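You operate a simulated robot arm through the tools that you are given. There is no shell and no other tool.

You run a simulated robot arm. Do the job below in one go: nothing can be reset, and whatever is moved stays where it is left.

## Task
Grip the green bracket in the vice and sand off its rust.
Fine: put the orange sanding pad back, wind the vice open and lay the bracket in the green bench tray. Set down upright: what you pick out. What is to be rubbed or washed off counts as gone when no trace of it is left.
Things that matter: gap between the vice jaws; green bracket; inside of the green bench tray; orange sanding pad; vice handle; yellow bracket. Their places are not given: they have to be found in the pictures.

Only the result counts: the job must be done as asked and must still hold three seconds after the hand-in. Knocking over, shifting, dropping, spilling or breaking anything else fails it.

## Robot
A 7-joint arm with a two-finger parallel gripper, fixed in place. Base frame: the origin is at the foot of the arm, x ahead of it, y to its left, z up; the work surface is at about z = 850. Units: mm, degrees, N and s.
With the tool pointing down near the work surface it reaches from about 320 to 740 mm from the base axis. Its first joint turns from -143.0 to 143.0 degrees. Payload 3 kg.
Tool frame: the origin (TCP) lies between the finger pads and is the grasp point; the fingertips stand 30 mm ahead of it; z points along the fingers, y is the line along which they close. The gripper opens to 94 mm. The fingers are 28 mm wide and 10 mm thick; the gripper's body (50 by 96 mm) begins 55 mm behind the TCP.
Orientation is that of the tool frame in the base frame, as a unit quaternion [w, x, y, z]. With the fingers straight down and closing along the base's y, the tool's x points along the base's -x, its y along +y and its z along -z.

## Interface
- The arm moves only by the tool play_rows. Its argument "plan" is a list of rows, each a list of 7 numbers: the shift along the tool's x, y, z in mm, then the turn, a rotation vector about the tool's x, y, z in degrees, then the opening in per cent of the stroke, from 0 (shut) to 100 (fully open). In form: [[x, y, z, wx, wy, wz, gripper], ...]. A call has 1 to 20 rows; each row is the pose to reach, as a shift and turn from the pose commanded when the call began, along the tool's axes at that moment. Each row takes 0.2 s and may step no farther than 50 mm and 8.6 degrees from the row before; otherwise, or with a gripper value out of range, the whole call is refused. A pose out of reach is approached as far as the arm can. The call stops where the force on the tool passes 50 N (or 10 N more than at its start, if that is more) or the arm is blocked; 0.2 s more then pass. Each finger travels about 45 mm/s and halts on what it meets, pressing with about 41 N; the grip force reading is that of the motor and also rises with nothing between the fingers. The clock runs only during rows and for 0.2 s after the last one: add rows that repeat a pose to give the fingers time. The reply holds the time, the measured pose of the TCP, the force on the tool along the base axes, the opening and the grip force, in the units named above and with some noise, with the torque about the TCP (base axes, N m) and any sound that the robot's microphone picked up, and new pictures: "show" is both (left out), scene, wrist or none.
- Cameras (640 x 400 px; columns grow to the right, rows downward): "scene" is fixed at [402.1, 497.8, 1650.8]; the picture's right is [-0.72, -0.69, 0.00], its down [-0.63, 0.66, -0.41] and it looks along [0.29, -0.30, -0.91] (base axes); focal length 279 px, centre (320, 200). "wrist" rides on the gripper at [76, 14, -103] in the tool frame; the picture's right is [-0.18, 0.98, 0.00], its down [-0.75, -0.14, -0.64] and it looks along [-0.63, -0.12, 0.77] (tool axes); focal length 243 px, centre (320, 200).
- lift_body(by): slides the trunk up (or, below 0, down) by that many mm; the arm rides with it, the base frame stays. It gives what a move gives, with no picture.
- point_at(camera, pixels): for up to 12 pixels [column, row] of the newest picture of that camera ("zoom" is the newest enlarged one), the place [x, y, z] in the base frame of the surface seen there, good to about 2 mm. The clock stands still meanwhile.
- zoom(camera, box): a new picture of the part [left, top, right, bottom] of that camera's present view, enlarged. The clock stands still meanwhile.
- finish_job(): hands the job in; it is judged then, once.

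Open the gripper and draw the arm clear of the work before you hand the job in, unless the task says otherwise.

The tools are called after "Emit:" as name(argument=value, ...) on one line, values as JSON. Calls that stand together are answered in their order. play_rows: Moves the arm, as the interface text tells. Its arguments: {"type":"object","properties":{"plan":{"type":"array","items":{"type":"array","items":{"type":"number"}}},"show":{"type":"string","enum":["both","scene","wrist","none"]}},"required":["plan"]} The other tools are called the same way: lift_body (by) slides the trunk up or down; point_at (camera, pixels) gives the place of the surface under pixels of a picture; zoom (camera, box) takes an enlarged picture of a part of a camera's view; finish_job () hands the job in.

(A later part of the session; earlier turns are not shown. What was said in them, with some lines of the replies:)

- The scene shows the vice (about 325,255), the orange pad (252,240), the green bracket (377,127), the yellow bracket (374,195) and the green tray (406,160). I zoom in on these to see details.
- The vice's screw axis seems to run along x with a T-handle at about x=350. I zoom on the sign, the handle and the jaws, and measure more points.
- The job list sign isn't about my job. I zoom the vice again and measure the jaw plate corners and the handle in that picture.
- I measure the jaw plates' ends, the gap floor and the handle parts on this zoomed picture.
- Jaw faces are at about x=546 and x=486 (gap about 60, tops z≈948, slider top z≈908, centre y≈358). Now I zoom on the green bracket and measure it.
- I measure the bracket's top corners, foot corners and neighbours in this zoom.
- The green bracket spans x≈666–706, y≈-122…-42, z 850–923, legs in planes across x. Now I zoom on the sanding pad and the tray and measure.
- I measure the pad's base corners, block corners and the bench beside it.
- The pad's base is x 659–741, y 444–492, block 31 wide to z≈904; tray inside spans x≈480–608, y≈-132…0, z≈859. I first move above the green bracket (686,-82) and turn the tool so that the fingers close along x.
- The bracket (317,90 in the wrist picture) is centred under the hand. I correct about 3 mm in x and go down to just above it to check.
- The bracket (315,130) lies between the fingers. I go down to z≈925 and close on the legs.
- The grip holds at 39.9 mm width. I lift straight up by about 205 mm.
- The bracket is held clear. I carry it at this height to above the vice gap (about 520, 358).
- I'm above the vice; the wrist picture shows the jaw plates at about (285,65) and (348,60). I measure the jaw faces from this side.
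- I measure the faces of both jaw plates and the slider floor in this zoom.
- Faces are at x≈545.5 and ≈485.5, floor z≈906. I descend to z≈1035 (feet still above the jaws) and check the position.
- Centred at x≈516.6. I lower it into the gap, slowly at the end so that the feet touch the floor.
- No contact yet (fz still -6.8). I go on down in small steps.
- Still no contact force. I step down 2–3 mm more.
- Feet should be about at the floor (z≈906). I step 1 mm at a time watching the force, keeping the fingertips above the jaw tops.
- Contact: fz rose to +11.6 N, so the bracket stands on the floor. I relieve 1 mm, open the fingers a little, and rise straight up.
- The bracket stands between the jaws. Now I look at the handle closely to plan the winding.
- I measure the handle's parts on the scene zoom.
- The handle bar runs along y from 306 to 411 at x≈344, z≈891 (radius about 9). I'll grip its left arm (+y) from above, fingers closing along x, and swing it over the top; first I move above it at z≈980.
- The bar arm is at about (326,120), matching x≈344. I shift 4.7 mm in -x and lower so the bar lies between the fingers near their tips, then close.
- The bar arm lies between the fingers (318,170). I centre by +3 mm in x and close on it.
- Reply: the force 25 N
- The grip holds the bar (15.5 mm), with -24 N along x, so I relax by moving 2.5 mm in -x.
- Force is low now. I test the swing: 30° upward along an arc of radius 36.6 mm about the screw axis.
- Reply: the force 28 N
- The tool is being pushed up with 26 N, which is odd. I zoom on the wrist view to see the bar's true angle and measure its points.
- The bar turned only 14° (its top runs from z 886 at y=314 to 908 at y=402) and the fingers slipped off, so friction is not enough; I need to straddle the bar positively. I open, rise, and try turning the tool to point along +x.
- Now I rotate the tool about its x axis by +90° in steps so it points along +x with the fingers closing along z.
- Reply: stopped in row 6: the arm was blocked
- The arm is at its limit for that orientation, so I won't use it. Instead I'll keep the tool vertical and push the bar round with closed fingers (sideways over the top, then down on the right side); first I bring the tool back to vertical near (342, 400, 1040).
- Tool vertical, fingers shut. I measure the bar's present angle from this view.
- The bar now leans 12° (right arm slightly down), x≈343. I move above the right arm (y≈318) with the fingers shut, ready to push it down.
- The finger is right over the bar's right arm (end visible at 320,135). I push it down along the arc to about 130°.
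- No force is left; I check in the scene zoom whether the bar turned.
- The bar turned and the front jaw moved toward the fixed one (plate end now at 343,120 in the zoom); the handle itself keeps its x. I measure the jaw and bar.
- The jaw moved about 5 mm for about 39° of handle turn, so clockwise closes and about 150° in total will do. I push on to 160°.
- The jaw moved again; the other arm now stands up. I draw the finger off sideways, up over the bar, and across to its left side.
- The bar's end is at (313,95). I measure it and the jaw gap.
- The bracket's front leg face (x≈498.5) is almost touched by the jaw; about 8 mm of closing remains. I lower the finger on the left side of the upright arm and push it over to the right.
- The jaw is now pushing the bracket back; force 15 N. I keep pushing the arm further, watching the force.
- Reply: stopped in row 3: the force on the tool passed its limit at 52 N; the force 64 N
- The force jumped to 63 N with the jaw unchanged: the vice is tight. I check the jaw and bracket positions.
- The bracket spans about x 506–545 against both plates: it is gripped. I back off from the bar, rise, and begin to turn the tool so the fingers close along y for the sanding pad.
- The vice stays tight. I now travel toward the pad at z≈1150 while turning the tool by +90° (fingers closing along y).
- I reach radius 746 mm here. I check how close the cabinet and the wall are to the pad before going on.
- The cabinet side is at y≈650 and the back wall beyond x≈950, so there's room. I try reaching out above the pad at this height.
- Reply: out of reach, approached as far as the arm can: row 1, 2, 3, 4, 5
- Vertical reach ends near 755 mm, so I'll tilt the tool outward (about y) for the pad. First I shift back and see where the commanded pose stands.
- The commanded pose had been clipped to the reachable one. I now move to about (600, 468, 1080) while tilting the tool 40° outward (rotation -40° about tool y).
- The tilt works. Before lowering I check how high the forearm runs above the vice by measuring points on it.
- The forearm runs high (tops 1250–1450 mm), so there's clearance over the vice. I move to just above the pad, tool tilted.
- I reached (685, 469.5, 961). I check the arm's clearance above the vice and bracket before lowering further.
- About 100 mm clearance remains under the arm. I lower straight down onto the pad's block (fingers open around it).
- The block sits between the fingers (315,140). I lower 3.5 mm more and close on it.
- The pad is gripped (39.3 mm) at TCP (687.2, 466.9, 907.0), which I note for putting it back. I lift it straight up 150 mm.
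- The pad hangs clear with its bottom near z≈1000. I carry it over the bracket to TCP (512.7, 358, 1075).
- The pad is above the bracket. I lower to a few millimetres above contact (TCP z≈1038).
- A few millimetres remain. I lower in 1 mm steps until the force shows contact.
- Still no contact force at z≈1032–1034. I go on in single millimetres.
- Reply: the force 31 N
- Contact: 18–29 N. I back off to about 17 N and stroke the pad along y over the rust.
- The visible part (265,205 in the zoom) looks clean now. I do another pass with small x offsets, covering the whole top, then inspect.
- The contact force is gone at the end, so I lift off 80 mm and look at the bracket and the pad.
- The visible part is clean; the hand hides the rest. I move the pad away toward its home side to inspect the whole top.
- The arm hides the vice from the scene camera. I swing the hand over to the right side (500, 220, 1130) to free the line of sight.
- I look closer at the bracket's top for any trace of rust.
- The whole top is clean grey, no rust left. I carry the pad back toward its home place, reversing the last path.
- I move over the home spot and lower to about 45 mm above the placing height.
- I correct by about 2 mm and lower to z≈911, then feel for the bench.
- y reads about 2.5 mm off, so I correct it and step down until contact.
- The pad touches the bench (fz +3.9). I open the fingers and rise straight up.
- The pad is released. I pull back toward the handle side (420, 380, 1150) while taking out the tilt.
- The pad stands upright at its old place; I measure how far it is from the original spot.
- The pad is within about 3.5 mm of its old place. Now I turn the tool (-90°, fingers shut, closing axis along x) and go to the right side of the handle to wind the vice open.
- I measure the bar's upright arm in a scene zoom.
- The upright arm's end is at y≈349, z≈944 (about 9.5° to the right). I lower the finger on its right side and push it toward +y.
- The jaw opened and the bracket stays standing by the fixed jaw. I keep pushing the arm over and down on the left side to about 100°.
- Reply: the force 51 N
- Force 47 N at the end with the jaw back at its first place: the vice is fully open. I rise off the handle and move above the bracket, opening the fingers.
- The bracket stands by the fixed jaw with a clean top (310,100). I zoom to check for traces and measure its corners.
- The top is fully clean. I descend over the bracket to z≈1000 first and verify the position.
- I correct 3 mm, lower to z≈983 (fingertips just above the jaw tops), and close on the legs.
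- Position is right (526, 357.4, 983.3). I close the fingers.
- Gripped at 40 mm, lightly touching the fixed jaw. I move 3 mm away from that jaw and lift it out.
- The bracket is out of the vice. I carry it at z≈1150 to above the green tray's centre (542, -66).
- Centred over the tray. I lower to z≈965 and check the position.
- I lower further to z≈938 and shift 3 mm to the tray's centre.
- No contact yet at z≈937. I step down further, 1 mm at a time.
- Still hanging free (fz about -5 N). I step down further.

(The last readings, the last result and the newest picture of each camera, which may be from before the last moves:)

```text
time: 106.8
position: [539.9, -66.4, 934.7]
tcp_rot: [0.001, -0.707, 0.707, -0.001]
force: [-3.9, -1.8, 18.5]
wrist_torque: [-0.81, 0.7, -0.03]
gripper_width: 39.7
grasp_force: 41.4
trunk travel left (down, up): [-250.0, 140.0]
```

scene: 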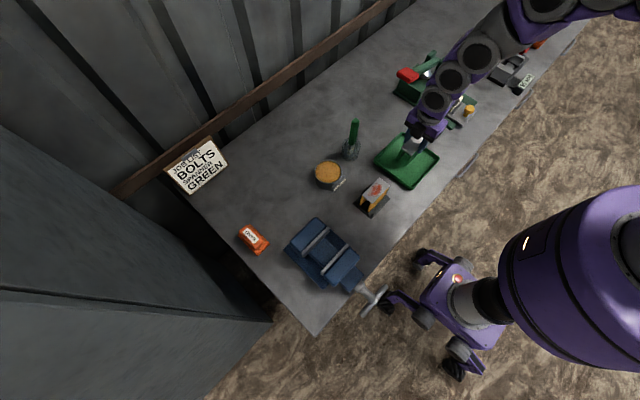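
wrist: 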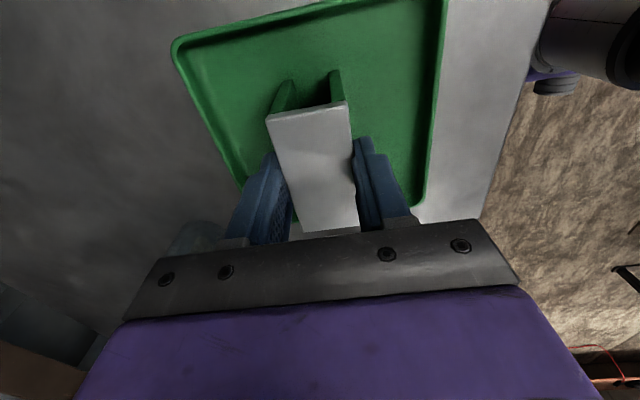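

The bracket rests on the tray floor (fz +18.5). I relieve 1 mm, open the fingers and rise straight up.

Emit:
play_rows(plan=[[0, 0, -1, 0, 0, 0, 45], [0, 0, -1, 0, 0, 0, 60], [0, 0, -1, 0, 0, 0, 65], [0, 0, -1, 0, 0, 0, 65], [0, 0, -15, 0, 0, 0, 65], [0, 0, -40, 0, 0, 0, 65], [0, 0, -80, 0, 0, 0, 65], [0, 0, -120, 0, 0, 0, 80], [0, 0, -160, 0, 0, 0, 80], [0, 0, -200, 0, 0, 0, 80], [0, 0, -200, 0, 0, 0, 80]])

Emit:
zoom(camera="wrist", box=[200, 0, 440, 150])

```text
time: 109.2
position: [539.5, -66.3, 1132.7]
tcp_rot: [-0.001, 0.708, -0.707, -0.001]
force: [0.0, -0.4, 0.0]
wrist_torque: [-0.01, -0.02, 0.03]
gripper_width: 75.2
grasp_force: 0.1
trunk travel left (down, up): [-250.0, 140.0]
```

scene: 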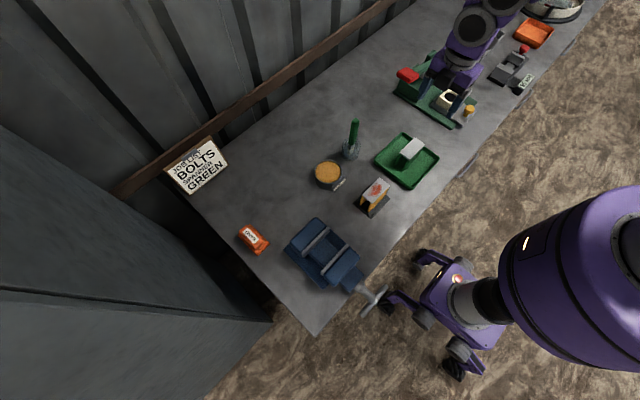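
wrist: 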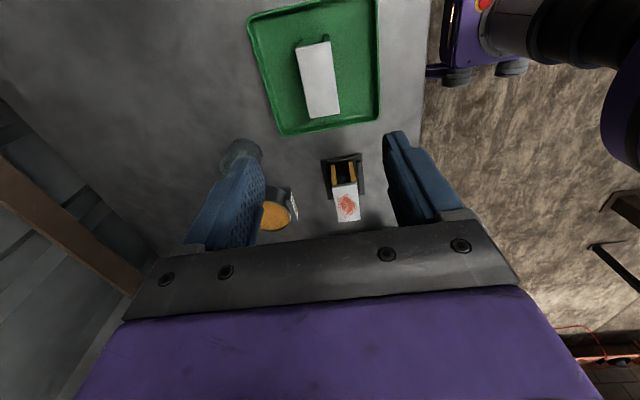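

```text
2.67 times, centred on (320, 75) of wrist
```

zoom: 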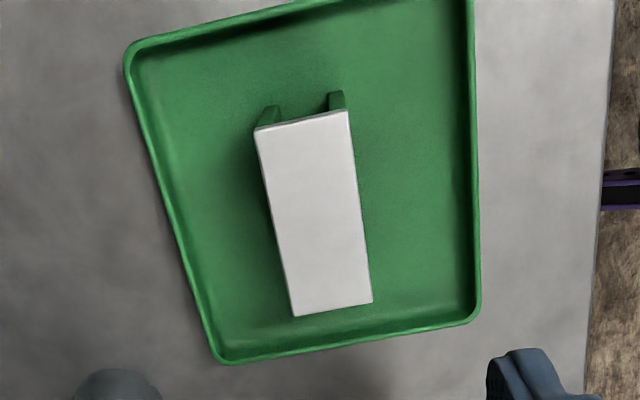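

The bracket stands upright and clean in the tray. I take last looks at the tray, the vice and the pad before handing in.

Emit:
zoom(camera="scene", box=[340, 110, 460, 220])

Emit:
zoom(camera="scene", box=[220, 200, 400, 320])

```text
3.64 times, centred on (400, 165) of scene
```

zoom: 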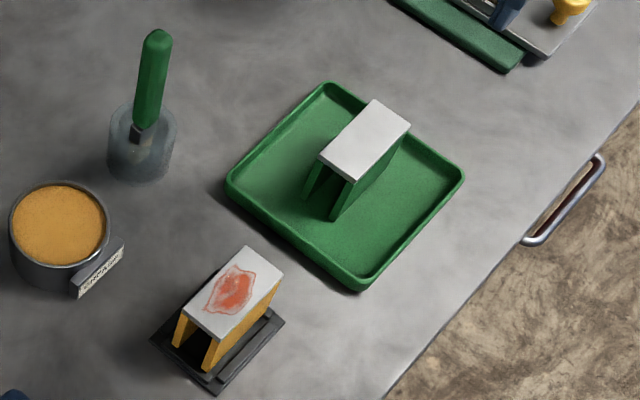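

```text
3.33 times, centred on (310, 260) of scene
```

zoom: 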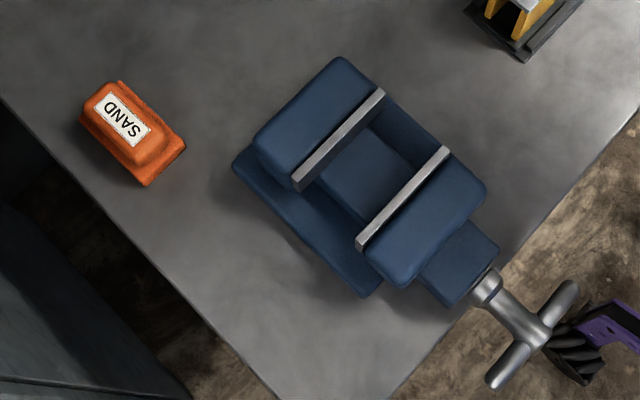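

Everything is in place: vice open, pad back, bracket upright and clean, yellow bracket untouched. I raise the open hand a bit more before the hand-in.

Emit:
play_rows(plan=[[0, 0, -30, 0, 0, 0, 100], [0, 0, -60, 0, 0, 0, 100], [0, 0, -80, 0, 0, 0, 100], [0, 0, -80, 0, 0, 0, 100], [0, 0, -80, 0, 0, 0, 100]], show="scene")

```text
time: 110.4
position: [540.0, -67.5, 1213.6]
tcp_rot: [0.002, -0.707, 0.707, 0.0]
force: [0.1, 0.3, -0.2]
wrist_torque: [-0.01, 0.03, -0.01]
gripper_width: 94.1
grasp_force: 0.1
trunk travel left (down, up): [-250.0, 140.0]
```

scene: 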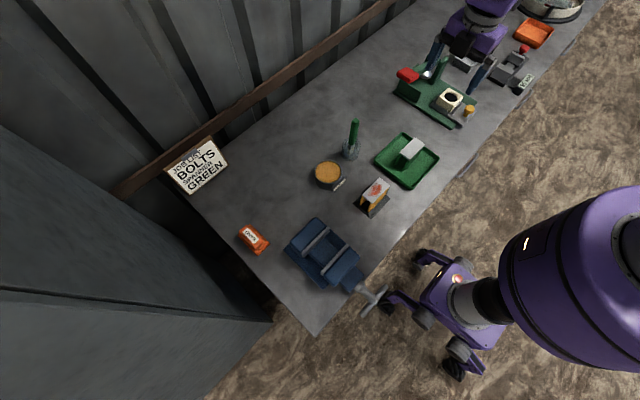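

The hand is open and clear at z≈1214; the bracket stands in the tray at (411,150). I hand the job in.

Emit:
finish_job()

```text
The job is handed in.
```

The green bracket was gripped in the vice and its rust sanded off. It now stands upright in the green bench tray, and the job is handed in. I don't have the judging result.

- **Rust:** no trace of rust was visible on the bracket's top in the last close-up pictures.
- **Sanding pad:** it is back upright at its place, about 3.5 mm from where it started.
- **Vice:** it is wound fully open again, with the handle back in its starting position.
- **Everything else:** nothing else was knocked over or moved that I could see. The yellow bracket was left alone, rust and all.
- **Arm:** the gripper is open and about 360 mm above the bench.
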